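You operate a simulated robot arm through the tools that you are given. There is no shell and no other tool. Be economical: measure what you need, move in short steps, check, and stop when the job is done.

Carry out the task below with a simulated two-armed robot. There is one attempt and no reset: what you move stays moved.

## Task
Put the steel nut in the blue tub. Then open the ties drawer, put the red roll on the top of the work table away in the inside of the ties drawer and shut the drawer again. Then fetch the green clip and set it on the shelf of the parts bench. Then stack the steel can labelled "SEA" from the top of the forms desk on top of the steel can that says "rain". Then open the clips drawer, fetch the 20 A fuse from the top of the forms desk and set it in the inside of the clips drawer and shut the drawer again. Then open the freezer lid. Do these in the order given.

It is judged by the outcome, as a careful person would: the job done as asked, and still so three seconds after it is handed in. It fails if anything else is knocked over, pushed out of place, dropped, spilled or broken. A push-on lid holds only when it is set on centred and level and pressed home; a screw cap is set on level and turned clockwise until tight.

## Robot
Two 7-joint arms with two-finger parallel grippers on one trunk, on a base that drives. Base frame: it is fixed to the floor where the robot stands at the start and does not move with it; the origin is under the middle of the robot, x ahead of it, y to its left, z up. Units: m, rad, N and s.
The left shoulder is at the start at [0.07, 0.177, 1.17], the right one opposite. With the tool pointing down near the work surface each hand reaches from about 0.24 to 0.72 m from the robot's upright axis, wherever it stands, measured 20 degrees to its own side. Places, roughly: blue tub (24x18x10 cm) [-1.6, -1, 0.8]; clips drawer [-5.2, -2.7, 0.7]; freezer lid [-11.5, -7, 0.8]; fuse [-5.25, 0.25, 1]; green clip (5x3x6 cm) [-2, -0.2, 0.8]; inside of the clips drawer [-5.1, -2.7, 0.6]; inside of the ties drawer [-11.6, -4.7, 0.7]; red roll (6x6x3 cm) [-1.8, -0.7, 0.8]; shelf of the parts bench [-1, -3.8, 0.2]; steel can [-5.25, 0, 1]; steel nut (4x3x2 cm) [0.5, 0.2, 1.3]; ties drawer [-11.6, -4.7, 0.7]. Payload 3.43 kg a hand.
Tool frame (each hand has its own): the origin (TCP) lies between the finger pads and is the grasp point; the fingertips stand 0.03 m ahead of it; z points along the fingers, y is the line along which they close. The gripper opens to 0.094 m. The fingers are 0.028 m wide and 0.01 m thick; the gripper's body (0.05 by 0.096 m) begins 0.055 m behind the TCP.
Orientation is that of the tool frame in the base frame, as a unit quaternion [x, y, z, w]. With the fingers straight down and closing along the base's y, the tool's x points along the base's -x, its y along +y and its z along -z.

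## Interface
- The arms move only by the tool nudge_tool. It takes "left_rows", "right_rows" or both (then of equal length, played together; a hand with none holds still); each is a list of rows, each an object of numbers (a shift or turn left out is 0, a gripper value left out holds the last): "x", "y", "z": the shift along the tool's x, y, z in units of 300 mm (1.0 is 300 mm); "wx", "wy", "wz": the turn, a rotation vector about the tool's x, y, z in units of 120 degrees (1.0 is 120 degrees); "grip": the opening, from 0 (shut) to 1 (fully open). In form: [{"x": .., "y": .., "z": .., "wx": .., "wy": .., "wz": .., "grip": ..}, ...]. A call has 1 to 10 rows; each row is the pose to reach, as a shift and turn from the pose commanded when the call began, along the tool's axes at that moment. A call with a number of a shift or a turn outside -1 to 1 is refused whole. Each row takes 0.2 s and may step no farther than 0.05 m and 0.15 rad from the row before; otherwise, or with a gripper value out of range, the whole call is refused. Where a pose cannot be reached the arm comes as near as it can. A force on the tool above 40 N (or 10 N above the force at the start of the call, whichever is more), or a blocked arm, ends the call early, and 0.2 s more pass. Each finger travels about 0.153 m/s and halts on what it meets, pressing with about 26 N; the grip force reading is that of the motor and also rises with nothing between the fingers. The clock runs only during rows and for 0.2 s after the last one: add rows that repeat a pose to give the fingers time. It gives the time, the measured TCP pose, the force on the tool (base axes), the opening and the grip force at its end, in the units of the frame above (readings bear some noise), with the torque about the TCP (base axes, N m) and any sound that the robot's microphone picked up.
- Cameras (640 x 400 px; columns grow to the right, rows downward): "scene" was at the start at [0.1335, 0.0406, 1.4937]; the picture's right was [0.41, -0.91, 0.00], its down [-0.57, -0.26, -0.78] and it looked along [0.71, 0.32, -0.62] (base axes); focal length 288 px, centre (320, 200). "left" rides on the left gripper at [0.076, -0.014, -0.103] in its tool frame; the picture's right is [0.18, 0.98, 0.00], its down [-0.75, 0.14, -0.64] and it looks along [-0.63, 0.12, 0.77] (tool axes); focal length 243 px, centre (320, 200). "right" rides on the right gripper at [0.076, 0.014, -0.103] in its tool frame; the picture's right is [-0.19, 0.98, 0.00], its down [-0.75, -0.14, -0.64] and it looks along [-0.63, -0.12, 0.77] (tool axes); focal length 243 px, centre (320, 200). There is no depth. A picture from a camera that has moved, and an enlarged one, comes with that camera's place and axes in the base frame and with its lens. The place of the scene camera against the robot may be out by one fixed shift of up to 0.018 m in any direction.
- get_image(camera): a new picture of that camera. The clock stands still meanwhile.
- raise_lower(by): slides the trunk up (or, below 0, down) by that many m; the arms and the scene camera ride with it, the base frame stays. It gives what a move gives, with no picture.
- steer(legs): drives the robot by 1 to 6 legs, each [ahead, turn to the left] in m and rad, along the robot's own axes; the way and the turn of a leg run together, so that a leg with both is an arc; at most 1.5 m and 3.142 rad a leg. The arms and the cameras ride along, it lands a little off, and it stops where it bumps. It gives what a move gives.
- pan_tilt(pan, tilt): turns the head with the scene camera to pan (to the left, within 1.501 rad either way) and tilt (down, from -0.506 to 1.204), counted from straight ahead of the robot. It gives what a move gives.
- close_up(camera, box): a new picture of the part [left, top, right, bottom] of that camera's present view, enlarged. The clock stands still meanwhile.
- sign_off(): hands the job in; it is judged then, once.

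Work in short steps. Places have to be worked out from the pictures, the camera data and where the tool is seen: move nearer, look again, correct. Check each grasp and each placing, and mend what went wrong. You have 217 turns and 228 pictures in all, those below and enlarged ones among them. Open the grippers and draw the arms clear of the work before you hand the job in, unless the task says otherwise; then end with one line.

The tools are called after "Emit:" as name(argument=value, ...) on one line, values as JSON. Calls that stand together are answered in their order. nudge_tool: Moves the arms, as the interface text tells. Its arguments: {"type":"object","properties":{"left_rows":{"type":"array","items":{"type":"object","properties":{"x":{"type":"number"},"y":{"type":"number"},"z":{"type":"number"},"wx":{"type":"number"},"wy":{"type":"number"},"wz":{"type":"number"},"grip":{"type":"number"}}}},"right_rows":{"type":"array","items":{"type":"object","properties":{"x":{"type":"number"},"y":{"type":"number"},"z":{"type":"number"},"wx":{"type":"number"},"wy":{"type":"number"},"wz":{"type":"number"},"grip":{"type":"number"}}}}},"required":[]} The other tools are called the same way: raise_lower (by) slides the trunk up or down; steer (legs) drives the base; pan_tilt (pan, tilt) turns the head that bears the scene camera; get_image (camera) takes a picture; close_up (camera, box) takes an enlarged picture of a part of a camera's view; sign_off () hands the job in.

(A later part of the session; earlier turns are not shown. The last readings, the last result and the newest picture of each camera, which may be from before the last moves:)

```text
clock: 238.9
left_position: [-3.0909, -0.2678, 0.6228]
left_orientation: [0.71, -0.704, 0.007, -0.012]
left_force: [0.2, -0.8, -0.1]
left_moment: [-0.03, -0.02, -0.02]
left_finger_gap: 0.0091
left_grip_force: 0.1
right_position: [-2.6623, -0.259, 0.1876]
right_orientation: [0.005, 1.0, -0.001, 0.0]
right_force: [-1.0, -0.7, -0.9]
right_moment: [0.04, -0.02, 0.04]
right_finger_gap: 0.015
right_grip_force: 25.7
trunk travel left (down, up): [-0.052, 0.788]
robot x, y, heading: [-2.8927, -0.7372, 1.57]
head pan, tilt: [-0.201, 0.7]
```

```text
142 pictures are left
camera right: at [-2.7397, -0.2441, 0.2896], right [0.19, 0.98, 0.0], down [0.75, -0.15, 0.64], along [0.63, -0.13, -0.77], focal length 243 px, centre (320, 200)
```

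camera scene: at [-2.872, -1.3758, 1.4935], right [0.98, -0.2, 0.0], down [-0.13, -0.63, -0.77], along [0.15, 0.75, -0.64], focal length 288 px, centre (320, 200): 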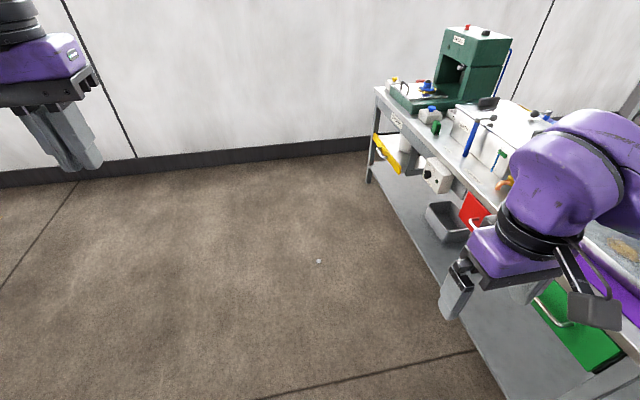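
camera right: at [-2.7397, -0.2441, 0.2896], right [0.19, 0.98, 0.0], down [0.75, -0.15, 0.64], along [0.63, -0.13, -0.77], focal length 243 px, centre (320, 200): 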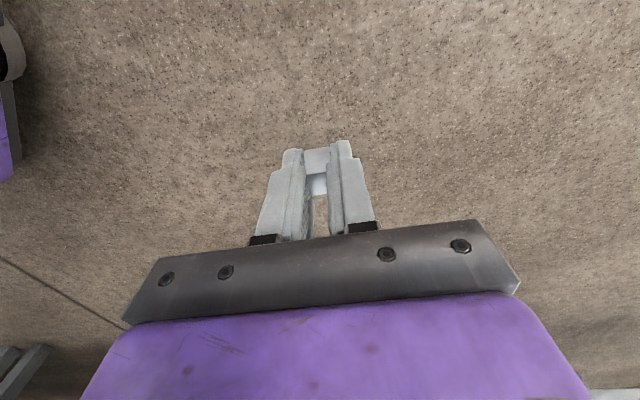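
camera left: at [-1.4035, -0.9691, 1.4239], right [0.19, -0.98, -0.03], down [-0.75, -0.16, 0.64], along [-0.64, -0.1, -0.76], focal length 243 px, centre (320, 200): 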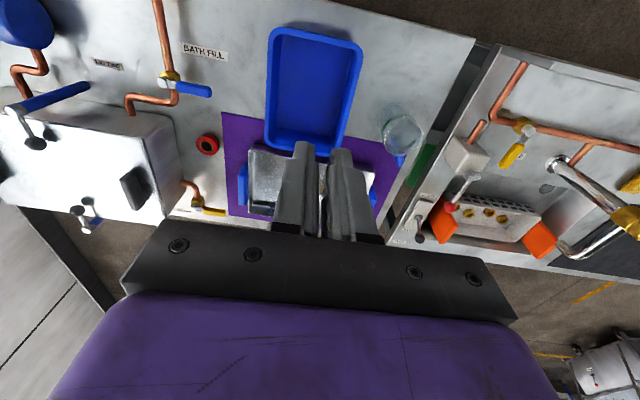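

The nut is held flat-to-flat (15 mm). Raise the trunk, turn to face the table (+x), keeping the hand high.

Emit:
raise_lower(by=0.4)

Emit:
raise_lower(by=0.38)

Emit:
nudge_tool(right_rows=[{"z": -0.12}, {"z": -0.24}, {"z": -0.36}, {"z": -0.45}])

Emit:
steer(legs=[[0, -1.57]])

Emit:
pan_tilt(pan=0.1, tilt=0.7)

Emit:
get_image(camera="scene")

```text
clock: 242.7
left_position: [-3.0898, -0.269, 1.0221]
left_orientation: [0.71, -0.704, 0.008, -0.012]
left_force: [-0.1, -0.4, 0.1]
left_moment: [-0.01, 0.0, 0.02]
left_finger_gap: 0.0093
left_grip_force: 0.0
right_position: [-2.6614, -0.2594, 0.5869]
right_orientation: [0.004, 1.0, -0.001, 0.0]
right_force: [0.5, 0.5, -0.8]
right_moment: [-0.01, -0.01, -0.01]
right_finger_gap: 0.0149
right_grip_force: 26.2
trunk travel left (down, up): [-0.452, 0.388]
robot x, y, heading: [-2.8943, -0.74, 1.571]
head pan, tilt: [-0.201, 0.7]
```

```text
clock: 246.4
left_position: [-3.0903, -0.2688, 1.4017]
left_orientation: [0.709, -0.705, 0.006, -0.012]
left_force: [0.3, -0.1, 0.1]
left_moment: [0.02, 0.0, 0.01]
left_finger_gap: 0.0096
left_grip_force: 0.1
right_position: [-2.6622, -0.2589, 0.9663]
right_orientation: [0.004, 1.0, -0.001, 0.0]
right_force: [-0.1, 0.2, 0.0]
right_moment: [-0.01, -0.03, -0.03]
right_finger_gap: 0.0149
right_grip_force: 26.2
trunk travel left (down, up): [-0.832, 0.008]
robot x, y, heading: [-2.8975, -0.7362, 1.572]
head pan, tilt: [-0.201, 0.7]
```

```text
clock: 247.4
left_position: [-3.0916, -0.2691, 1.4015]
left_orientation: [0.709, -0.705, 0.006, -0.012]
left_force: [0.2, -0.6, -0.6]
left_moment: [0.02, 0.0, 0.0]
left_finger_gap: 0.0096
left_grip_force: 0.1
right_position: [-2.6599, -0.2586, 1.1024]
right_orientation: [0.005, 1.0, -0.001, 0.0]
right_force: [0.0, -0.3, -1.3]
right_moment: [0.03, 0.02, -0.01]
right_finger_gap: 0.015
right_grip_force: 26.0
trunk travel left (down, up): [-0.832, 0.008]
robot x, y, heading: [-2.8935, -0.7307, 1.575]
head pan, tilt: [-0.201, 0.7]
```

```text
clock: 251.6
left_position: [-2.4312, -0.5277, 1.402]
left_orientation: [-0.015, 1.0, -0.013, 0.004]
left_force: [0.0, 0.9, -0.4]
left_moment: [0.02, -0.01, -0.03]
left_finger_gap: 0.0093
left_grip_force: 0.2
right_position: [-2.4112, -0.9584, 1.1032]
right_orientation: [0.703, 0.711, 0.0, -0.001]
right_force: [0.6, -0.4, 0.5]
right_moment: [-0.05, 0.03, -0.01]
right_finger_gap: 0.0152
right_grip_force: 26.3
trunk travel left (down, up): [-0.832, 0.008]
robot x, y, heading: [-2.8926, -0.7349, 0.016]
head pan, tilt: [-0.201, 0.7]
```

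```text
clock: 252.4
left_position: [-2.4303, -0.5291, 1.4024]
left_orientation: [-0.014, 1.0, -0.014, 0.004]
left_force: [0.3, 0.6, 0.7]
left_moment: [0.02, -0.02, -0.01]
left_finger_gap: 0.0096
left_grip_force: 0.1
right_position: [-2.411, -0.9572, 1.1021]
right_orientation: [0.702, 0.712, 0.0, 0.0]
right_force: [-0.2, 0.5, -0.6]
right_moment: [0.0, -0.01, 0.03]
right_finger_gap: 0.015
right_grip_force: 25.7
trunk travel left (down, up): [-0.832, 0.008]
robot x, y, heading: [-2.898, -0.7332, 0.024]
head pan, tilt: [0.099, 0.7]
```

```text
141 pictures are left
camera scene: at [-2.7541, -0.7193, 1.5734], right [0.12, -0.99, 0.0], down [-0.64, -0.08, -0.76], along [0.76, 0.09, -0.64], focal length 288 px, centre (320, 200)
```

scene: 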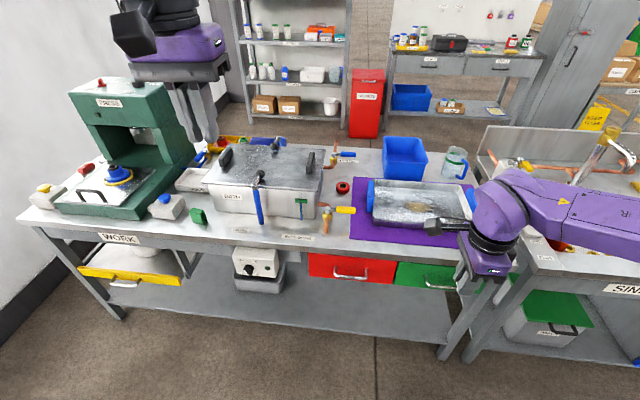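

Great view of the table from this side. I drive 0.42 m closer, with both hands well above the items.

Emit:
steer(legs=[[0.42, -0.02]])

Emit:
pan_tilt(pan=-0.2, tilt=0.8)

Emit:
get_image(camera="scene")

Emit:
get_image(camera="left")

```text
clock: 255.0
left_position: [-2.0061, -0.5363, 1.4017]
left_orientation: [-0.003, 1.0, -0.013, 0.005]
left_force: [-0.7, 0.2, -0.6]
left_moment: [-0.04, -0.02, 0.01]
left_finger_gap: 0.0093
left_grip_force: 0.1
right_position: [-1.9965, -0.9647, 1.1023]
right_orientation: [0.711, 0.703, 0.0, 0.0]
right_force: [-0.8, -0.5, 0.5]
right_moment: [-0.02, -0.02, 0.0]
right_finger_gap: 0.0152
right_grip_force: 26.4
trunk travel left (down, up): [-0.832, 0.008]
robot x, y, heading: [-2.4711, -0.7281, -0.005]
head pan, tilt: [0.099, 0.7]
```

```text
clock: 255.8
left_position: [-2.0048, -0.5363, 1.4019]
left_orientation: [-0.003, 1.0, -0.013, 0.003]
left_force: [-0.2, -0.6, 0.2]
left_moment: [0.03, 0.02, -0.01]
left_finger_gap: 0.0094
left_grip_force: 0.1
right_position: [-1.9957, -0.9664, 1.1019]
right_orientation: [0.711, 0.703, -0.001, 0.0]
right_force: [-0.1, 0.1, -1.3]
right_moment: [0.01, 0.02, 0.0]
right_finger_gap: 0.0152
right_grip_force: 25.7
trunk travel left (down, up): [-0.832, 0.008]
robot x, y, heading: [-2.4714, -0.7296, -0.002]
head pan, tilt: [-0.201, 0.799]
```

```text
140 pictures are left
camera scene: at [-2.3374, -0.7426, 1.5651], right [-0.2, -0.98, 0.0], down [-0.7, 0.14, -0.7], along [0.68, -0.14, -0.72], focal length 288 px, centre (320, 200)
```

scene: 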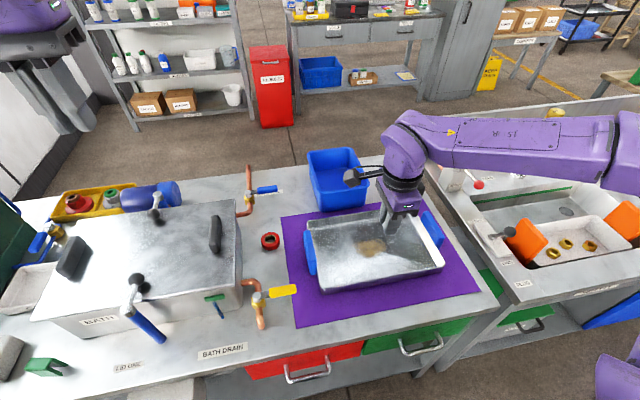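

```text
139 pictures are left
camera left: at [-2.0814, -0.5476, 1.5037], right [-0.19, 0.98, -0.03], down [0.75, 0.16, 0.64], along [0.64, 0.1, -0.76], focal length 243 px, centre (320, 200)
```

left: 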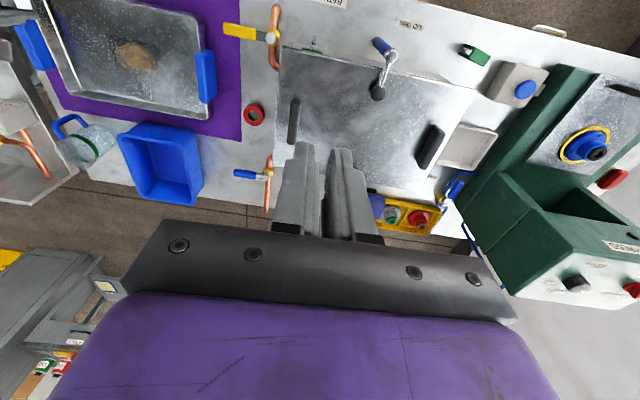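

The tub's rim spans x −1.668..−1.444 at y≈−0.965. I turn the right wrist back 90° so I can pitch the fingers forward for the long reach.

Emit:
nudge_tool(right_rows=[{"wz": -0.07}, {"wz": -0.14}, {"wz": -0.21}, {"wz": -0.28}, {"wz": -0.35}, {"wz": -0.42}, {"wz": -0.49}, {"wz": -0.56}, {"wz": -0.63}, {"wz": -0.7}])

Emit:
nudge_tool(right_rows=[{"wz": -0.05}, {"wz": -0.05}])

Emit:
steer(legs=[[0.07, 0.0]])

Emit:
nudge_tool(right_rows=[{"wy": -0.07}, {"wy": -0.14}, {"wy": -0.21}, {"wy": -0.28}, {"wy": -0.35}, {"wy": -0.417}])

```text
clock: 258.0
left_position: [-2.0051, -0.5359, 1.401]
left_orientation: [-0.003, 1.0, -0.014, 0.004]
left_force: [1.1, -0.6, 0.9]
left_moment: [-0.03, -0.01, 0.06]
left_finger_gap: 0.0095
left_grip_force: 0.0
right_position: [-1.9954, -0.9648, 1.1029]
right_orientation: [0.057, 0.998, 0.0, -0.001]
right_force: [-0.3, -0.2, -0.3]
right_moment: [-0.02, 0.01, -0.01]
right_finger_gap: 0.015
right_grip_force: 25.8
trunk travel left (down, up): [-0.832, 0.008]
robot x, y, heading: [-2.4714, -0.7297, -0.004]
head pan, tilt: [-0.201, 0.799]
```

```text
clock: 258.6
left_position: [-2.0049, -0.5353, 1.4012]
left_orientation: [-0.002, 1.0, -0.012, 0.003]
left_force: [0.1, -0.3, 0.3]
left_moment: [0.01, 0.01, 0.01]
left_finger_gap: 0.0098
left_grip_force: 0.1
right_position: [-1.9948, -0.9655, 1.1026]
right_orientation: [0.005, 1.0, 0.001, -0.001]
right_force: [-0.6, 0.6, -0.6]
right_moment: [-0.03, 0.02, 0.0]
right_finger_gap: 0.015
right_grip_force: 25.5
trunk travel left (down, up): [-0.832, 0.008]
robot x, y, heading: [-2.4688, -0.732, -0.002]
head pan, tilt: [-0.201, 0.799]
```

```text
clock: 259.6
left_position: [-1.9511, -0.5364, 1.4092]
left_orientation: [-0.002, 1.0, -0.014, 0.012]
left_force: [-1.8, 0.0, 1.4]
left_moment: [-0.02, -0.1, 0.0]
left_finger_gap: 0.0095
left_grip_force: 0.0
right_position: [-1.9375, -0.9662, 1.1089]
right_orientation: [0.006, 1.0, 0.0, 0.006]
right_force: [-0.9, 0.5, 0.1]
right_moment: [-0.02, -0.09, 0.05]
right_finger_gap: 0.0151
right_grip_force: 26.6
trunk travel left (down, up): [-0.832, 0.008]
robot x, y, heading: [-2.4037, -0.7321, -0.004]
head pan, tilt: [-0.201, 0.799]
```

```text
clock: 261.0
left_position: [-1.9357, -0.5354, 1.4039]
left_orientation: [-0.003, 1.0, -0.014, 0.004]
left_force: [0.4, 0.9, 0.5]
left_moment: [0.0, 0.0, 0.02]
left_finger_gap: 0.0093
left_grip_force: 0.1
right_position: [-1.9286, -0.9649, 1.1028]
right_orientation: [0.005, 0.906, -0.002, 0.423]
right_force: [0.3, -0.4, -1.0]
right_moment: [0.01, 0.01, -0.02]
right_finger_gap: 0.015
right_grip_force: 25.8
trunk travel left (down, up): [-0.832, 0.008]
robot x, y, heading: [-2.4057, -0.7328, -0.004]
head pan, tilt: [-0.201, 0.799]
```

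Now reach forward 0.2 m at constant height and check.

Emit:
nudge_tool(right_rows=[{"x": -0.0756, "z": 0.11}, {"x": -0.151, "z": 0.221}, {"x": -0.227, "z": 0.332}, {"x": -0.302, "z": 0.442}, {"x": -0.378, "z": 0.553}])

Emit:
get_image(camera="right")

Emit:
get_image(camera="scene")

```text
clock: 262.2
left_position: [-1.9342, -0.5343, 1.4016]
left_orientation: [-0.003, 1.0, -0.014, 0.003]
left_force: [0.3, 0.6, -0.1]
left_moment: [-0.02, 0.0, 0.01]
left_finger_gap: 0.009
left_grip_force: 0.1
right_position: [-1.7229, -0.9642, 1.084]
right_orientation: [0.005, 0.906, -0.002, 0.423]
right_force: [0.4, 0.3, -0.6]
right_moment: [-0.01, 0.02, -0.01]
right_finger_gap: 0.0151
right_grip_force: 26.3
trunk travel left (down, up): [-0.832, 0.008]
robot x, y, heading: [-2.4042, -0.7345, -0.0]
head pan, tilt: [-0.201, 0.799]
```

```text
138 pictures are left
camera right: at [-1.8527, -0.9487, 1.0909], right [0.13, 0.98, 0.14], down [-0.01, -0.14, 0.99], along [0.99, -0.13, -0.01], focal length 243 px, centre (320, 200)
```

right: 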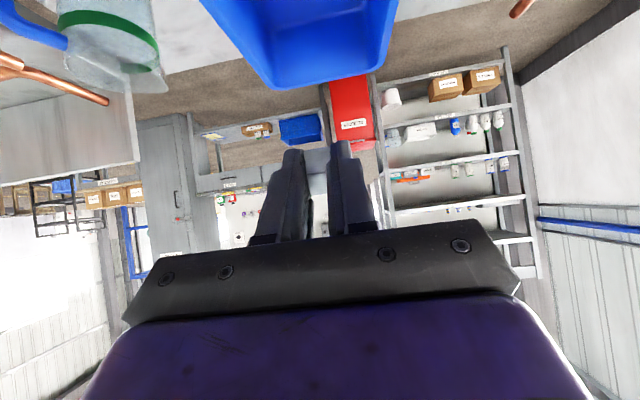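

```text
137 pictures are left
camera scene: at [-2.2661, -0.7409, 1.5649], right [-0.2, -0.98, 0.0], down [-0.7, 0.14, -0.7], along [0.68, -0.14, -0.72], focal length 288 px, centre (320, 200)
```

scene: 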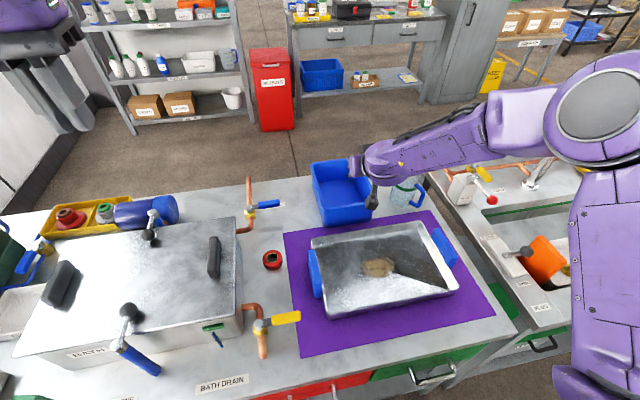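

Reach is fine. Go forward-down to put the fingertips just inside the tub.

Emit:
nudge_tool(right_rows=[{"x": 0.02, "z": 0.13}, {"x": 0.045, "z": 0.26}, {"x": 0.07, "z": 0.39}, {"x": 0.094, "z": 0.505}, {"x": 0.094, "z": 0.505}])

Emit:
close_up(camera="scene", box=[280, 120, 440, 240])

```text
clock: 263.4
left_position: [-1.9357, -0.5355, 1.4033]
left_orientation: [-0.003, 1.0, -0.014, 0.005]
left_force: [-0.2, -1.5, -1.0]
left_moment: [0.03, -0.01, 0.01]
left_finger_gap: 0.0095
left_grip_force: 0.1
right_position: [-1.6271, -0.9679, 0.9666]
right_orientation: [0.005, 0.906, -0.002, 0.422]
right_force: [0.1, 0.1, 0.3]
right_moment: [0.02, 0.01, -0.02]
right_finger_gap: 0.0149
right_grip_force: 25.8
trunk travel left (down, up): [-0.832, 0.008]
robot x, y, heading: [-2.4046, -0.7282, -0.003]
head pan, tilt: [-0.201, 0.799]
```

```text
3.33 times, centred on (360, 180) of scene
camera zoom: at [-2.2686, -0.7426, 1.5652], right [-0.2, -0.98, 0.0], down [-0.7, 0.14, -0.7], along [0.68, -0.14, -0.72], focal length 962 px, centre (187, 267)
```

zoom: 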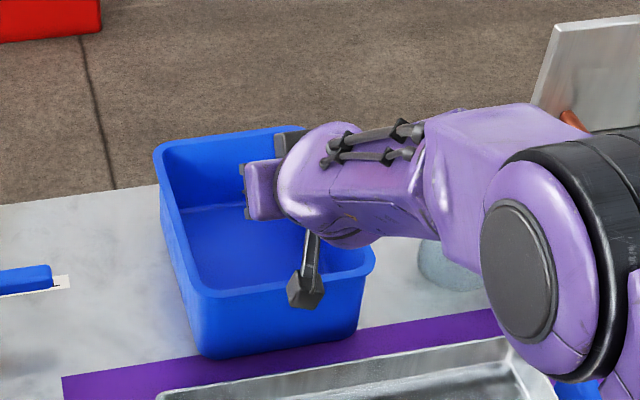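

The hand is over the tub. Lower 4.5 cm more and release.

Emit:
nudge_tool(right_rows=[{"x": 0.06, "z": 0.05}, {"x": 0.115, "z": 0.096}, {"x": 0.115, "z": 0.096}, {"x": 0.115, "z": 0.096, "grip": 0.4}, {"x": 0.115, "z": 0.096, "grip": 0.5}])

Emit:
nudge_tool(right_rows=[{"x": -0.115, "z": -0.1}, {"x": -0.24, "z": -0.2}, {"x": -0.3, "z": -0.31}, {"x": -0.28, "z": -0.45}, {"x": -0.2, "z": -0.6}, {"x": -0.1, "z": -0.72}, {"x": 0.0, "z": -0.84}])

Emit:
close_up(camera="scene", box=[280, 120, 440, 240])

```text
clock: 264.6
left_position: [-1.936, -0.5357, 1.4038]
left_orientation: [-0.003, 1.0, -0.013, 0.005]
left_force: [0.0, 0.3, 0.4]
left_moment: [0.02, 0.01, 0.01]
left_finger_gap: 0.0092
left_grip_force: 0.1
right_position: [-1.6259, -0.9697, 0.921]
right_orientation: [0.006, 0.906, -0.003, 0.423]
right_force: [0.5, 0.0, -0.6]
right_moment: [0.0, -0.01, -0.02]
right_finger_gap: 0.0472
right_grip_force: 0.1
trunk travel left (down, up): [-0.832, 0.008]
robot x, y, heading: [-2.4024, -0.7306, -0.006]
head pan, tilt: [-0.201, 0.799]
```

```text
refused: row 5 steps farther than a row can; nothing moved
```

```text
3.33 times, centred on (360, 180) of scene
camera zoom: at [-2.2682, -0.7429, 1.5651], right [-0.2, -0.98, 0.0], down [-0.7, 0.14, -0.7], along [0.68, -0.14, -0.72], focal length 962 px, centre (187, 267)
```

zoom: 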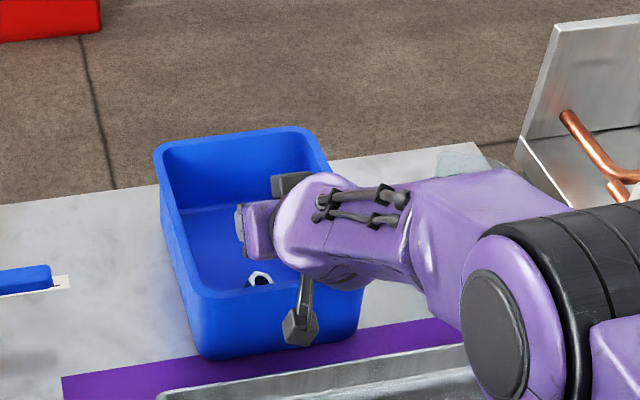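

The nut is in the tub. Lift straight up and then draw back.

Emit:
nudge_tool(right_rows=[{"x": -0.096, "z": -0.08}, {"x": -0.192, "z": -0.161}, {"x": -0.287, "z": -0.242}, {"x": -0.383, "z": -0.322}, {"x": -0.29, "z": -0.43}, {"x": -0.2, "z": -0.54}, {"x": -0.11, "z": -0.65}, {"x": -0.02, "z": -0.76}, {"x": 0.07, "z": -0.86}, {"x": 0.15, "z": -0.96}])

Emit:
get_image(camera="scene")

Emit:
close_up(camera="scene", box=[280, 120, 440, 240])

```text
clock: 266.8
left_position: [-1.9379, -0.5363, 1.4048]
left_orientation: [-0.003, 1.0, -0.015, 0.007]
left_force: [0.2, -0.4, 0.4]
left_moment: [-0.03, 0.04, -0.01]
left_finger_gap: 0.0094
left_grip_force: 0.0
right_position: [-1.8823, -0.9663, 1.0715]
right_orientation: [0.006, 0.906, -0.002, 0.423]
right_force: [1.0, -0.8, -1.0]
right_moment: [0.01, 0.06, -0.03]
right_finger_gap: 0.047
right_grip_force: 0.1
trunk travel left (down, up): [-0.832, 0.008]
robot x, y, heading: [-2.4009, -0.7348, -0.007]
head pan, tilt: [-0.201, 0.799]
```

```text
134 pictures are left
camera scene: at [-2.2703, -0.7426, 1.5653], right [-0.2, -0.98, 0.0], down [-0.7, 0.14, -0.7], along [0.68, -0.14, -0.72], focal length 288 px, centre (320, 200)
```

scene: 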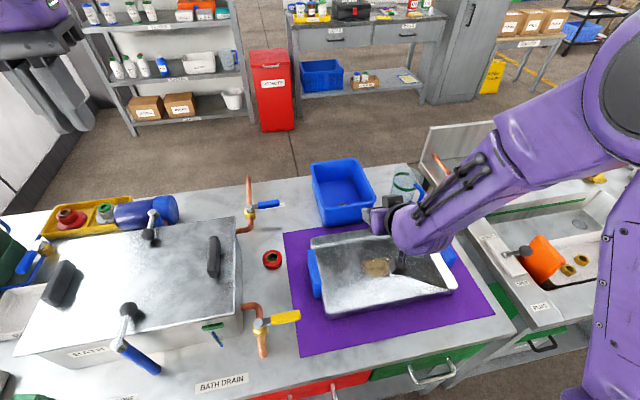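

```text
3.33 times, centred on (360, 180) of scene
camera zoom: at [-2.2703, -0.7426, 1.5653], right [-0.2, -0.98, 0.0], down [-0.7, 0.14, -0.7], along [0.68, -0.14, -0.72], focal length 962 px, centre (187, 267)
```

zoom: 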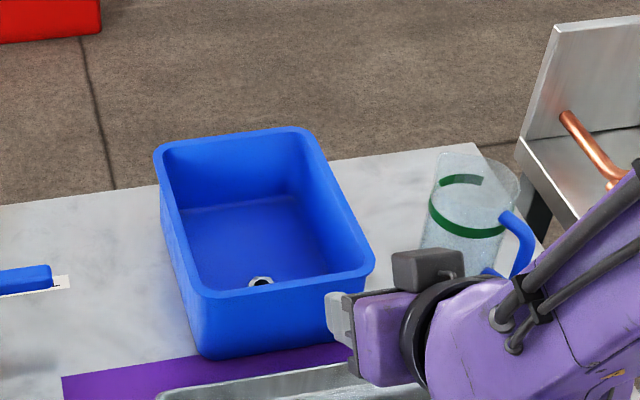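

Step 1 is done: the nut lies in the tub. Next I fetch the red roll (≈(−1.787,−0.70)) with the right hand: untilt the tool, then yaw 90° so the fingers close along x, clear of the bath box.

Emit:
nudge_tool(right_rows=[{"wy": 0.07}, {"wy": 0.14}, {"wy": 0.21}, {"wy": 0.28}, {"wy": 0.35}, {"wy": 0.417, "grip": 0.8}])

Emit:
nudge_tool(right_rows=[{"wz": 0.07, "y": 0.08}, {"wz": 0.14, "y": 0.16}, {"wz": 0.21, "y": 0.24}, {"wz": 0.28, "y": 0.32}, {"wz": 0.35, "y": 0.4}, {"wz": 0.42, "y": 0.48}, {"wz": 0.49, "y": 0.56}, {"wz": 0.56, "y": 0.64}, {"wz": 0.63, "y": 0.72}, {"wz": 0.7, "y": 0.8}])

Emit:
get_image(camera="scene")

Emit:
get_image(camera="right")

```text
clock: 268.2
left_position: [-1.9344, -0.5363, 1.4039]
left_orientation: [-0.003, 1.0, -0.013, 0.006]
left_force: [-0.2, 0.0, 0.0]
left_moment: [-0.01, 0.01, -0.01]
left_finger_gap: 0.0094
left_grip_force: 0.1
right_position: [-1.8773, -0.9663, 1.0695]
right_orientation: [0.006, 1.0, 0.0, 0.0]
right_force: [-0.3, -0.2, -0.1]
right_moment: [-0.02, 0.01, -0.01]
right_finger_gap: 0.0751
right_grip_force: 0.0
trunk travel left (down, up): [-0.832, 0.008]
robot x, y, heading: [-2.4041, -0.7332, -0.005]
head pan, tilt: [-0.201, 0.799]
```

```text
clock: 270.4
left_position: [-1.9363, -0.5339, 1.403]
left_orientation: [-0.003, 1.0, -0.014, 0.005]
left_force: [0.3, 0.1, 0.7]
left_moment: [-0.01, 0.0, -0.02]
left_finger_gap: 0.0093
left_grip_force: 0.1
right_position: [-1.8644, -0.736, 1.0862]
right_orientation: [0.692, 0.721, 0.023, -0.019]
right_force: [0.2, 0.4, 0.1]
right_moment: [-0.03, -0.01, 0.01]
right_finger_gap: 0.0754
right_grip_force: 0.1
trunk travel left (down, up): [-0.832, 0.008]
robot x, y, heading: [-2.4036, -0.733, -0.005]
head pan, tilt: [-0.201, 0.799]
```

```text
132 pictures are left
camera scene: at [-2.2684, -0.7419, 1.5652], right [-0.2, -0.98, 0.0], down [-0.7, 0.14, -0.7], along [0.68, -0.14, -0.72], focal length 288 px, centre (320, 200)
```

scene: 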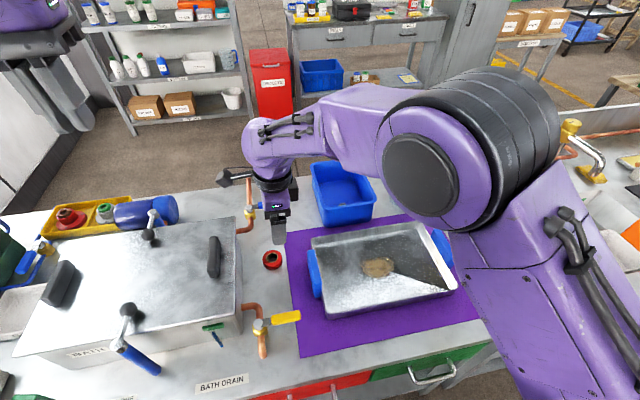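

```text
131 pictures are left
camera right: at [-1.8547, -0.6656, 1.193], right [0.99, -0.14, -0.01], down [-0.11, -0.8, 0.6], along [-0.09, -0.59, -0.8], focal length 243 px, centre (320, 200)
```

right: 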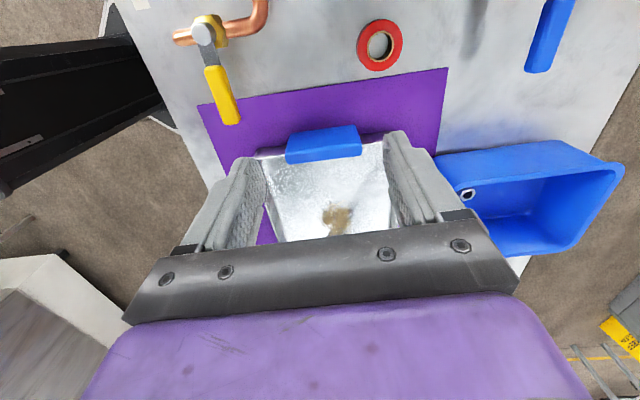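

The roll is at (−1.785,−0.701), near this arm's lateral limit. I move the hand back to its side, turn the base left 0.3 rad so the roll lies in the right hand's sector.

Emit:
nudge_tool(right_rows=[{"x": -0.15}, {"x": -0.3}, {"x": -0.45}, {"x": -0.6}, {"x": -0.75}])

Emit:
steer(legs=[[0, 0.32]])

Emit:
get_image(camera="right")

```text
clock: 271.6
left_position: [-1.937, -0.5379, 1.4022]
left_orientation: [-0.001, 1.0, -0.012, 0.005]
left_force: [-0.7, -0.5, -0.2]
left_moment: [-0.01, 0.02, 0.03]
left_finger_gap: 0.0093
left_grip_force: 0.1
right_position: [-1.8538, -0.9508, 1.0693]
right_orientation: [0.673, 0.74, 0.0, -0.001]
right_force: [0.2, -0.2, 0.5]
right_moment: [0.02, 0.01, 0.02]
right_finger_gap: 0.0751
right_grip_force: 0.1
trunk travel left (down, up): [-0.832, 0.008]
robot x, y, heading: [-2.4016, -0.7336, -0.001]
head pan, tilt: [-0.201, 0.799]
```

```text
clock: 273.0
left_position: [-2.0247, -0.3982, 1.404]
left_orientation: [-0.166, 0.986, -0.012, 0.007]
left_force: [1.0, -0.8, 0.1]
left_moment: [0.0, 0.0, 0.03]
left_finger_gap: 0.0097
left_grip_force: 0.0
right_position: [-1.814, -0.7612, 1.0698]
right_orientation: [0.543, 0.84, 0.001, -0.001]
right_force: [0.1, 0.5, -0.2]
right_moment: [-0.01, 0.03, 0.02]
right_finger_gap: 0.0754
right_grip_force: 0.0
trunk travel left (down, up): [-0.832, 0.008]
robot x, y, heading: [-2.401, -0.7291, 0.328]
head pan, tilt: [-0.201, 0.799]
```

```text
130 pictures are left
camera right: at [-1.8335, -0.686, 1.1726], right [0.97, 0.24, 0.0], down [0.18, -0.75, 0.64], along [0.15, -0.62, -0.77], focal length 243 px, centre (320, 200)
```

right: 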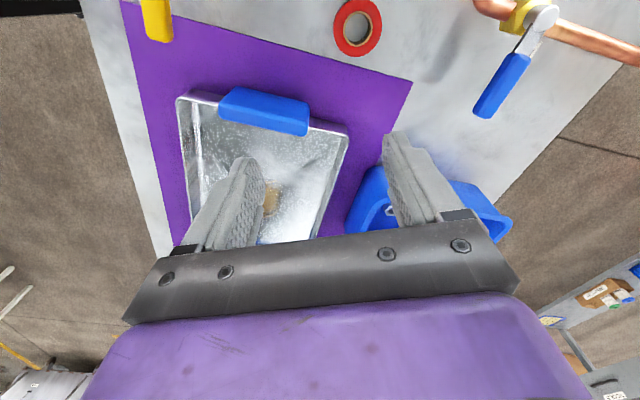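

Roll confirmed at (−1.785,−0.70). Move over it and down to z≈0.90, then check.

Emit:
nudge_tool(right_rows=[{"x": 0.073, "y": 0.086}, {"x": 0.146, "y": 0.172, "z": 0.05}, {"x": 0.146, "y": 0.172, "z": 0.2}, {"x": 0.146, "y": 0.172, "z": 0.35}, {"x": 0.146, "y": 0.172, "z": 0.5}, {"x": 0.146, "y": 0.172, "z": 0.57}, {"x": 0.146, "y": 0.172, "z": 0.57}])

Emit:
get_image(camera="right")

Emit:
close_up(camera="scene", box=[320, 180, 560, 330])

```text
clock: 274.6
left_position: [-2.0251, -0.3953, 1.4037]
left_orientation: [-0.166, 0.986, -0.012, 0.009]
left_force: [-0.5, -0.2, 0.3]
left_moment: [0.0, 0.02, -0.02]
left_finger_gap: 0.0096
left_grip_force: 0.1
right_position: [-1.7832, -0.6979, 0.9015]
right_orientation: [0.543, 0.84, 0.0, 0.0]
right_force: [-0.1, -0.2, -0.6]
right_moment: [0.03, -0.03, 0.01]
right_finger_gap: 0.0749
right_grip_force: 0.1
trunk travel left (down, up): [-0.832, 0.008]
robot x, y, heading: [-2.4064, -0.7346, 0.326]
head pan, tilt: [-0.201, 0.799]
```

```text
129 pictures are left
camera right: at [-1.803, -0.6232, 1.0036], right [0.97, 0.24, 0.0], down [0.18, -0.75, 0.64], along [0.15, -0.62, -0.77], focal length 243 px, centre (320, 200)
```

right: 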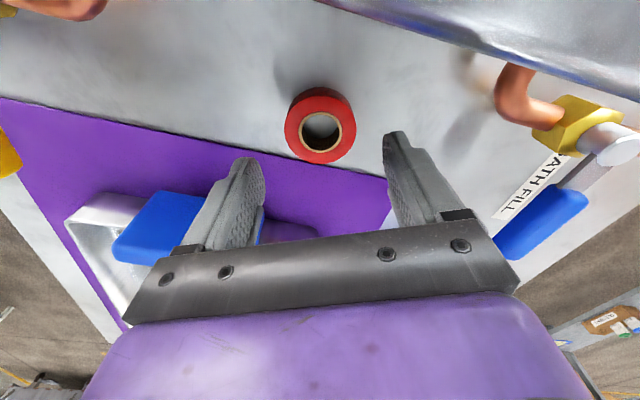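

```text
2.67 times, centred on (440, 255) of scene
camera zoom: at [-2.2706, -0.7, 1.5652], right [0.13, -0.99, 0.0], down [-0.71, -0.09, -0.7], along [0.69, 0.09, -0.72], focal length 769 px, centre (0, 53)
```

zoom: 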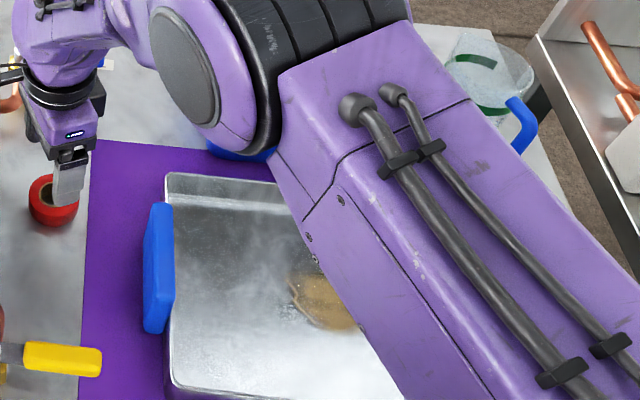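

Centred. Descend onto it and close.

Emit:
nudge_tool(right_rows=[{"z": 0.1}, {"z": 0.19}, {"z": 0.21}, {"z": 0.21}])

Emit:
nudge_tool(right_rows=[{"grip": 0.5}, {"grip": 0.4}, {"grip": 0.4}, {"grip": 0.4}])

Emit:
get_image(camera="right")

```text
clock: 275.2
left_position: [-2.0302, -0.3968, 1.4049]
left_orientation: [-0.166, 0.986, -0.011, 0.009]
left_force: [-0.1, 0.3, -0.9]
left_moment: [0.01, -0.01, 0.01]
left_finger_gap: 0.0094
left_grip_force: 0.0
right_position: [-1.7792, -0.696, 0.8586]
right_orientation: [0.543, 0.84, 0.011, 0.003]
right_force: [-2.0, -0.1, 5.5]
right_moment: [0.39, -0.05, 0.18]
right_finger_gap: 0.0751
right_grip_force: 0.1
trunk travel left (down, up): [-0.832, 0.008]
robot x, y, heading: [-2.3986, -0.7279, 0.328]
head pan, tilt: [-0.201, 0.799]
stopped in row 3 (right hand): the force on the tool passed its limit at 65 N (the readings are from after the stop); the commanded pose is now the measured one
```

```text
clock: 276.2
left_position: [-2.0259, -0.3963, 1.4058]
left_orientation: [-0.166, 0.986, -0.012, 0.009]
left_force: [-1.0, 0.2, -0.4]
left_moment: [-0.01, 0.04, 0.01]
left_finger_gap: 0.0093
left_grip_force: 0.0
right_position: [-1.7778, -0.6937, 0.8587]
right_orientation: [0.544, 0.839, 0.011, 0.005]
right_force: [7.6, 1.0, 26.7]
right_moment: [2.16, 1.64, -0.74]
right_finger_gap: 0.0377
right_grip_force: 0.1
trunk travel left (down, up): [-0.832, 0.008]
robot x, y, heading: [-2.4033, -0.7311, 0.329]
head pan, tilt: [-0.201, 0.799]
```

```text
127 pictures are left
camera right: at [-1.7993, -0.6206, 0.9616], right [0.97, 0.23, 0.02], down [0.17, -0.75, 0.64], along [0.17, -0.61, -0.77], focal length 243 px, centre (320, 200)
```

right: 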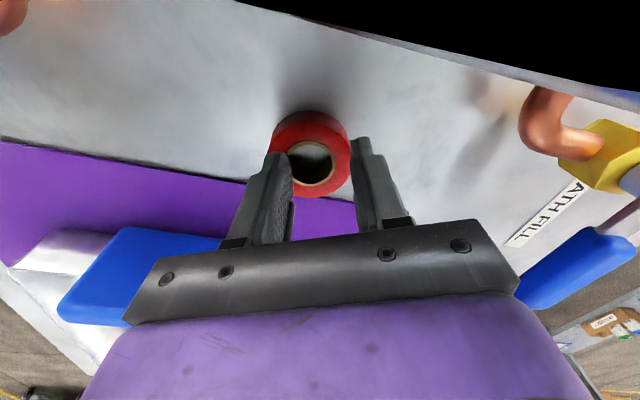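

The hand stopped early: the camera bracket side seems to have met the bath box, not the roll. I lift, and check that the box hasn't shifted.

Emit:
nudge_tool(right_rows=[{"z": -0.1, "grip": 0.8}, {"z": -0.25, "x": -0.05}, {"z": -0.4, "x": -0.1}, {"z": -0.55, "x": -0.15}, {"z": -0.65, "x": -0.2}])

Emit:
pan_tilt(pan=-0.53, tilt=0.8)

Emit:
get_image(camera="scene")

Emit:
get_image(camera="right")

```text
clock: 277.4
left_position: [-2.0262, -0.3963, 1.4036]
left_orientation: [-0.166, 0.986, -0.012, 0.008]
left_force: [0.1, 0.2, -0.2]
left_moment: [0.02, -0.02, 0.0]
left_finger_gap: 0.0095
left_grip_force: 0.0
right_position: [-1.757, -0.7539, 1.0518]
right_orientation: [0.543, 0.839, 0.009, 0.003]
right_force: [0.1, -0.1, -0.4]
right_moment: [0.0, 0.0, -0.03]
right_finger_gap: 0.0748
right_grip_force: 0.0
trunk travel left (down, up): [-0.832, 0.008]
robot x, y, heading: [-2.4069, -0.7342, 0.323]
head pan, tilt: [-0.201, 0.799]
```

```text
clock: 278.3
left_position: [-2.0244, -0.395, 1.4034]
left_orientation: [-0.166, 0.986, -0.012, 0.007]
left_force: [0.3, 0.7, -0.4]
left_moment: [-0.01, -0.01, 0.03]
left_finger_gap: 0.0092
left_grip_force: 0.2
right_position: [-1.7553, -0.7521, 1.0498]
right_orientation: [0.543, 0.839, 0.009, 0.004]
right_force: [0.0, -0.9, 0.0]
right_moment: [0.0, 0.05, 0.01]
right_finger_gap: 0.0752
right_grip_force: 0.0
trunk travel left (down, up): [-0.832, 0.008]
robot x, y, heading: [-2.399, -0.7346, 0.334]
head pan, tilt: [-0.531, 0.799]
```

```text
126 pictures are left
camera scene: at [-2.2707, -0.7263, 1.5651], right [-0.2, -0.98, 0.0], down [-0.7, 0.14, -0.7], along [0.68, -0.14, -0.72], focal length 288 px, centre (320, 200)
```

scene: 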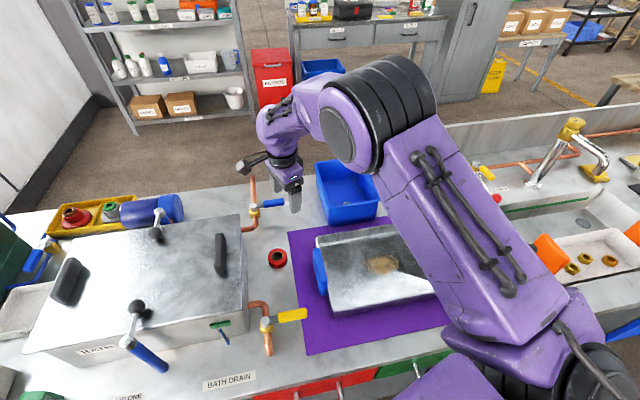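

```text
125 pictures are left
camera right: at [-1.7767, -0.678, 1.1527], right [0.97, 0.23, 0.02], down [0.17, -0.75, 0.64], along [0.16, -0.62, -0.77], focal length 243 px, centre (320, 200)
```

right: 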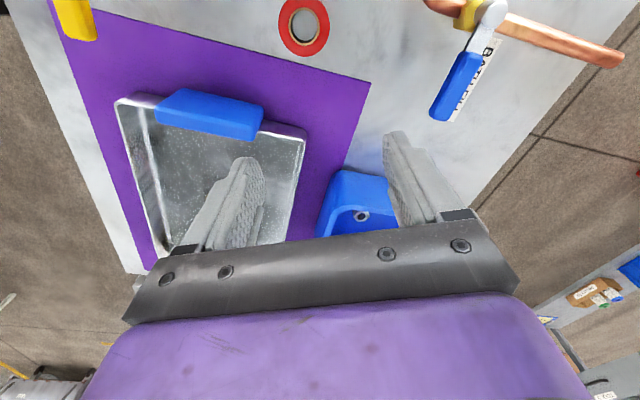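

The box is in place. I yaw the hand the other way (~−125°) so the camera side points away from the box.

Emit:
nudge_tool(right_rows=[{"wz": -0.07, "x": -0.1}, {"wz": -0.14, "x": -0.2}, {"wz": -0.21, "x": -0.3}, {"wz": -0.28, "x": -0.3}, {"wz": -0.35, "x": -0.3}, {"wz": -0.42, "x": -0.3}, {"wz": -0.49, "x": -0.3}, {"wz": -0.56, "x": -0.3}, {"wz": -0.63, "x": -0.3}, {"wz": -0.7, "x": -0.3}])

Emit:
nudge_tool(right_rows=[{"wz": -0.07}, {"wz": -0.14}, {"wz": -0.21}, {"wz": -0.28}, {"wz": -0.33}])

Emit:
get_image(camera="right")

```text
clock: 280.5
left_position: [-2.0248, -0.3954, 1.4036]
left_orientation: [-0.166, 0.986, -0.012, 0.008]
left_force: [0.4, 0.1, -0.4]
left_moment: [0.01, 0.0, -0.02]
left_finger_gap: 0.0094
left_grip_force: 0.1
right_position: [-1.7181, -0.8336, 1.051]
right_orientation: [-0.16, 0.987, 0.004, 0.008]
right_force: [-0.2, -0.4, -0.7]
right_moment: [0.01, -0.03, 0.01]
right_finger_gap: 0.0754
right_grip_force: 0.0
trunk travel left (down, up): [-0.832, 0.008]
robot x, y, heading: [-2.4045, -0.7309, 0.326]
head pan, tilt: [-0.531, 0.799]
```

```text
clock: 281.7
left_position: [-2.0238, -0.3964, 1.403]
left_orientation: [-0.166, 0.986, -0.012, 0.007]
left_force: [0.5, 0.3, 0.0]
left_moment: [0.03, -0.02, -0.01]
left_finger_gap: 0.0094
left_grip_force: 0.1
right_position: [-1.7173, -0.8342, 1.0506]
right_orientation: [-0.485, 0.875, 0.001, 0.009]
right_force: [0.2, -0.6, 0.0]
right_moment: [-0.01, 0.01, 0.01]
right_finger_gap: 0.0751
right_grip_force: 0.0
trunk travel left (down, up): [-0.832, 0.008]
robot x, y, heading: [-2.4032, -0.7308, 0.331]
head pan, tilt: [-0.531, 0.799]
```

```text
124 pictures are left
camera right: at [-1.7744, -0.8923, 1.1514], right [-0.74, 0.68, 0.0], down [0.51, 0.56, 0.66], along [0.45, 0.48, -0.76], focal length 243 px, centre (320, 200)
```

right: 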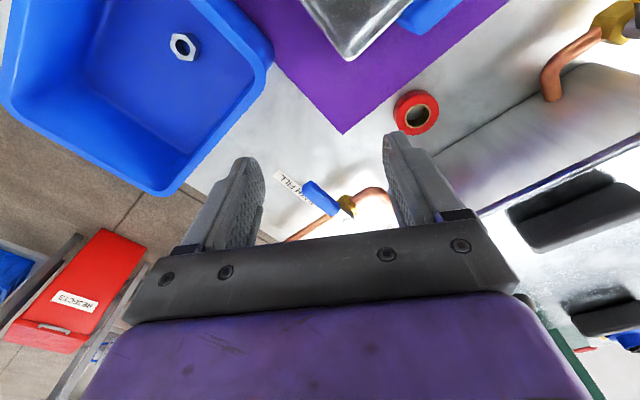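

The roll is at (−1.785,−0.70, z≈0.80), box face ≈ y −0.62. Rotate slightly more and move above the roll, down to z≈0.90.

Emit:
nudge_tool(right_rows=[{"x": -0.06, "y": 0.1, "wz": -0.05}, {"x": -0.12, "y": 0.2, "wz": -0.1}, {"x": -0.18, "y": 0.3, "wz": -0.15}, {"x": -0.24, "y": 0.4, "wz": -0.15}, {"x": -0.262, "y": 0.431, "z": 0.12, "wz": -0.15}, {"x": -0.262, "y": 0.431, "z": 0.27, "wz": -0.15}, {"x": -0.262, "y": 0.431, "z": 0.42, "wz": -0.15}, {"x": -0.262, "y": 0.431, "z": 0.5, "wz": -0.15}])

Emit:
get_image(camera="right")

Emit:
close_up(camera="scene", box=[180, 170, 380, 330])

```text
clock: 283.5
left_position: [-2.0227, -0.3958, 1.4029]
left_orientation: [-0.166, 0.986, -0.013, 0.008]
left_force: [0.1, -0.4, 0.2]
left_moment: [0.02, 0.02, 0.0]
left_finger_gap: 0.0093
left_grip_force: 0.0
right_position: [-1.7827, -0.6948, 0.8999]
right_orientation: [-0.614, 0.789, -0.001, 0.009]
right_force: [0.8, 0.2, 0.0]
right_moment: [0.0, 0.0, -0.02]
right_finger_gap: 0.0753
right_grip_force: 0.1
trunk travel left (down, up): [-0.832, 0.008]
robot x, y, heading: [-2.4048, -0.7313, 0.327]
head pan, tilt: [-0.531, 0.799]
```

```text
123 pictures are left
camera right: at [-1.8189, -0.7669, 1.0023], right [-0.91, 0.42, -0.01], down [0.31, 0.69, 0.65], along [0.28, 0.59, -0.76], focal length 243 px, centre (320, 200)
```

right: 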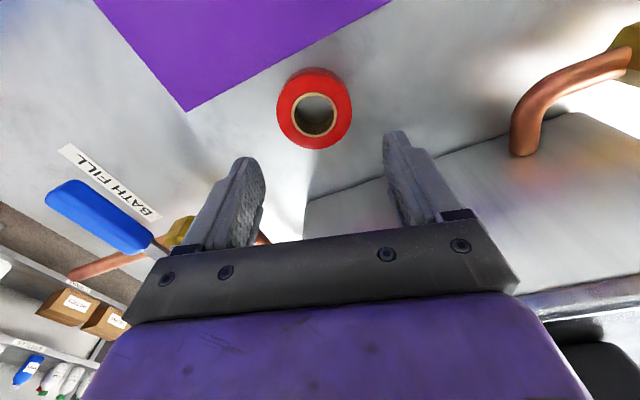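

```text
2.50 times, centred on (280, 250) of scene
camera zoom: at [-2.2705, -0.7264, 1.5652], right [-0.2, -0.98, 0.0], down [-0.7, 0.15, -0.7], along [0.68, -0.14, -0.72], focal length 721 px, centre (420, 75)
```

zoom: 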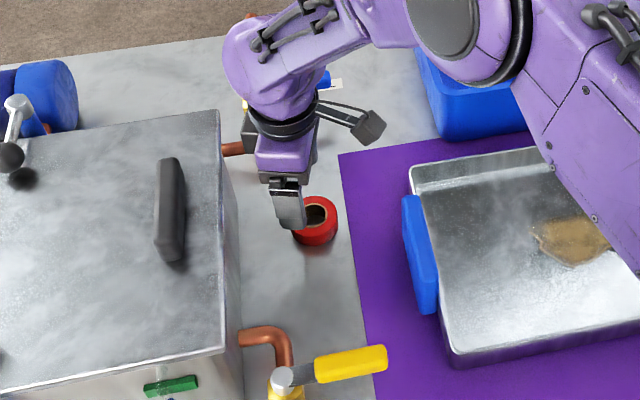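

Roll at (−1.782,−0.702). Nudge 7 mm and descend ~7.5 cm.

Emit:
nudge_tool(right_rows=[{"x": 0.024, "z": 0.08}, {"x": 0.024, "z": 0.16}, {"x": 0.024, "z": 0.22}, {"x": 0.024, "z": 0.25}, {"x": 0.024, "z": 0.25}])

Emit:
nudge_tool(right_rows=[{"grip": 0.5}, {"grip": 0.4}, {"grip": 0.4}, {"grip": 0.4}])

Emit:
get_image(camera="right")

```text
clock: 284.7
left_position: [-2.029, -0.3961, 1.4062]
left_orientation: [-0.165, 0.986, -0.013, 0.01]
left_force: [0.2, -0.2, 0.9]
left_moment: [0.01, 0.02, 0.02]
left_finger_gap: 0.0094
left_grip_force: 0.1
right_position: [-1.7843, -0.7034, 0.8308]
right_orientation: [-0.614, 0.789, -0.003, 0.013]
right_force: [0.8, -1.8, 37.2]
right_moment: [-0.1, 1.61, 0.11]
right_finger_gap: 0.0741
right_grip_force: 0.0
trunk travel left (down, up): [-0.832, 0.008]
robot x, y, heading: [-2.4035, -0.73, 0.327]
head pan, tilt: [-0.531, 0.799]
```

```text
clock: 284.9
left_position: [-2.0334, -0.3962, 1.4061]
left_orientation: [-0.166, 0.986, -0.013, 0.01]
left_force: [0.5, 0.1, 0.8]
left_moment: [-0.01, 0.01, 0.02]
left_finger_gap: 0.0092
left_grip_force: 0.1
right_position: [-1.79, -0.7012, 0.8292]
right_orientation: [-0.615, 0.788, 0.001, 0.011]
right_force: [-20.6, -1.3, 30.3]
right_moment: [-0.15, 1.7, -0.03]
right_finger_gap: 0.0573
right_grip_force: 9.0
trunk travel left (down, up): [-0.832, 0.008]
robot x, y, heading: [-2.4016, -0.731, 0.325]
head pan, tilt: [-0.531, 0.799]
stopped in row 1 (right hand): the force on the tool passed its limit at 53 N (the readings are from after the stop); the commanded pose is now the measured one
```

```text
121 pictures are left
camera right: at [-1.8258, -0.7727, 0.9314], right [-0.91, 0.42, -0.01], down [0.31, 0.69, 0.66], along [0.28, 0.59, -0.75], focal length 243 px, centre (320, 200)
```

right: 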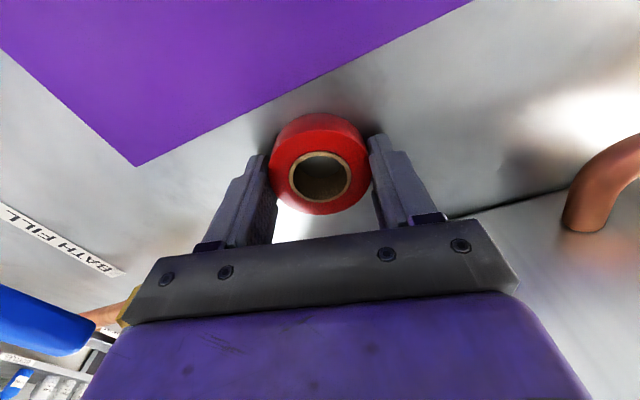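

Fingers straddle the roll with tips on the table. Raise 4 mm and finish closing.

Emit:
nudge_tool(right_rows=[{"z": -0.015, "grip": 0.61}, {"z": -0.02, "grip": 0.45}, {"z": -0.02, "grip": 0.4}, {"z": -0.02, "grip": 0.4}])

Emit:
nudge_tool(right_rows=[{"z": -0.1}, {"z": -0.2}, {"z": -0.35}, {"z": -0.5}, {"z": -0.65}])

Emit:
get_image(camera="right")

```text
clock: 285.9
left_position: [-2.0228, -0.3968, 1.4035]
left_orientation: [-0.166, 0.986, -0.012, 0.006]
left_force: [-0.3, 0.0, -0.4]
left_moment: [-0.02, 0.02, -0.02]
left_finger_gap: 0.0097
left_grip_force: 0.0
right_position: [-1.7843, -0.7019, 0.8325]
right_orientation: [-0.614, 0.789, 0.001, 0.008]
right_force: [0.3, -0.4, -1.0]
right_moment: [-0.02, 0.01, -0.01]
right_finger_gap: 0.0558
right_grip_force: 25.6
trunk travel left (down, up): [-0.832, 0.008]
robot x, y, heading: [-2.4012, -0.7393, 0.329]
head pan, tilt: [-0.531, 0.799]
```

```text
clock: 287.1
left_position: [-2.0258, -0.3972, 1.4032]
left_orientation: [-0.167, 0.986, -0.013, 0.008]
left_force: [-0.3, -0.4, -0.4]
left_moment: [-0.01, -0.04, -0.03]
left_finger_gap: 0.0097
left_grip_force: 0.0
right_position: [-1.7877, -0.7073, 1.0269]
right_orientation: [-0.614, 0.789, 0.0, 0.01]
right_force: [-0.2, 0.9, 0.1]
right_moment: [-0.02, 0.0, -0.02]
right_finger_gap: 0.056
right_grip_force: 25.6
trunk travel left (down, up): [-0.832, 0.008]
robot x, y, heading: [-2.405, -0.7319, 0.325]
head pan, tilt: [-0.531, 0.799]
```

```text
120 pictures are left
camera right: at [-1.8242, -0.7787, 1.129], right [-0.91, 0.42, -0.01], down [0.31, 0.69, 0.66], along [0.28, 0.59, -0.76], focal length 243 px, centre (320, 200)
```

right: 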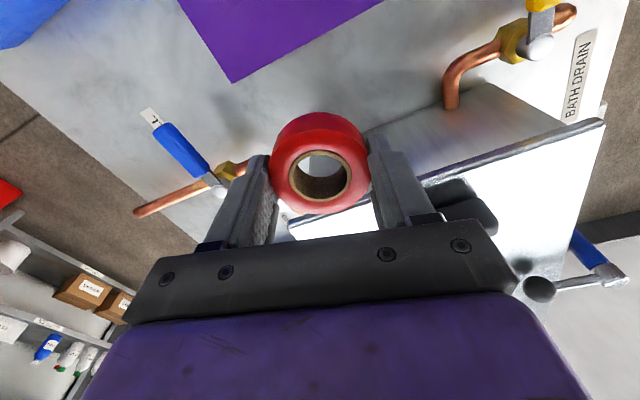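

The roll is held. I back away from the table and turn west to view the route to the ties drawer.

Emit:
steer(legs=[[-0.55, 0], [0, -1.9]])

Emit:
pan_tilt(pan=-1.0, tilt=0.3)

Emit:
get_image(camera="scene")

Emit:
get_image(camera="right")

```text
clock: 294.7
left_position: [-2.7026, -1.3623, 1.4038]
left_orientation: [0.689, 0.725, -0.013, -0.005]
left_force: [0.5, 0.2, -0.3]
left_moment: [0.0, 0.0, -0.03]
left_finger_gap: 0.0096
left_grip_force: 0.1
right_position: [-3.0655, -1.5035, 1.0274]
right_orientation: [0.262, 0.965, -0.007, 0.006]
right_force: [0.2, -0.2, 0.1]
right_moment: [0.01, -0.02, -0.01]
right_finger_gap: 0.0554
right_grip_force: 25.9
trunk travel left (down, up): [-0.832, 0.008]
robot x, y, heading: [-2.9217, -0.9057, -1.525]
head pan, tilt: [-0.531, 0.799]
```

```text
clock: 295.7
left_position: [-2.7022, -1.3624, 1.4016]
left_orientation: [0.689, 0.725, -0.012, -0.005]
left_force: [-1.0, -1.3, 1.1]
left_moment: [0.01, -0.02, 0.04]
left_finger_gap: 0.0095
left_grip_force: 0.0
right_position: [-3.0672, -1.5035, 1.0267]
right_orientation: [0.262, 0.965, -0.007, 0.006]
right_force: [-0.8, -0.1, -0.8]
right_moment: [0.0, 0.01, -0.01]
right_finger_gap: 0.0555
right_grip_force: 26.3
trunk travel left (down, up): [-0.832, 0.008]
robot x, y, heading: [-2.9219, -0.9074, -1.526]
head pan, tilt: [-1.0, 0.3]
```

```text
119 pictures are left
camera scene: at [-2.9882, -1.005, 1.6094], right [-0.58, 0.82, 0.0], down [0.24, 0.17, -0.95], along [-0.78, -0.55, -0.3], focal length 288 px, centre (320, 200)
```

scene: 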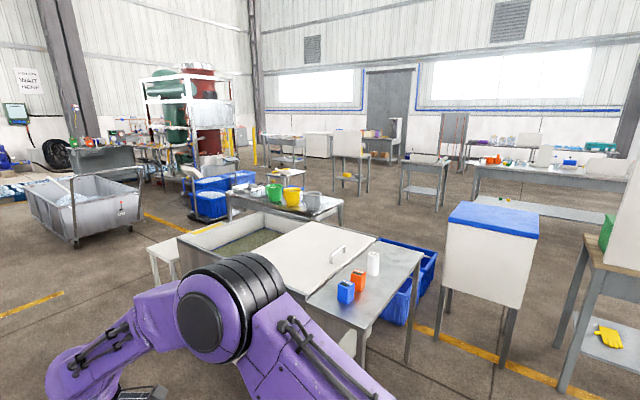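

```text
118 pictures are left
camera right: at [-3.1281, -1.4512, 1.1283], right [0.66, 0.75, -0.01], down [0.57, -0.49, 0.66], along [0.49, -0.43, -0.76], focal length 243 px, centre (320, 200)
```

right: 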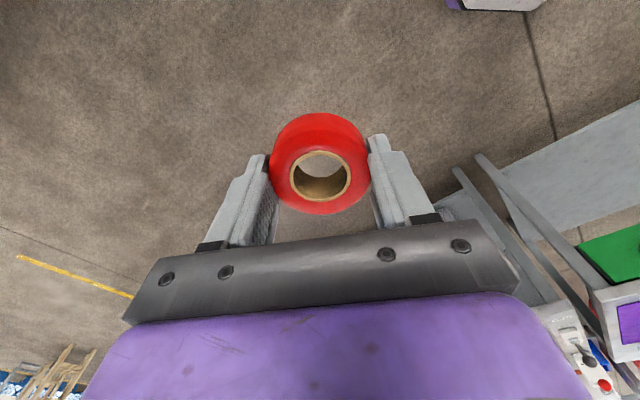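

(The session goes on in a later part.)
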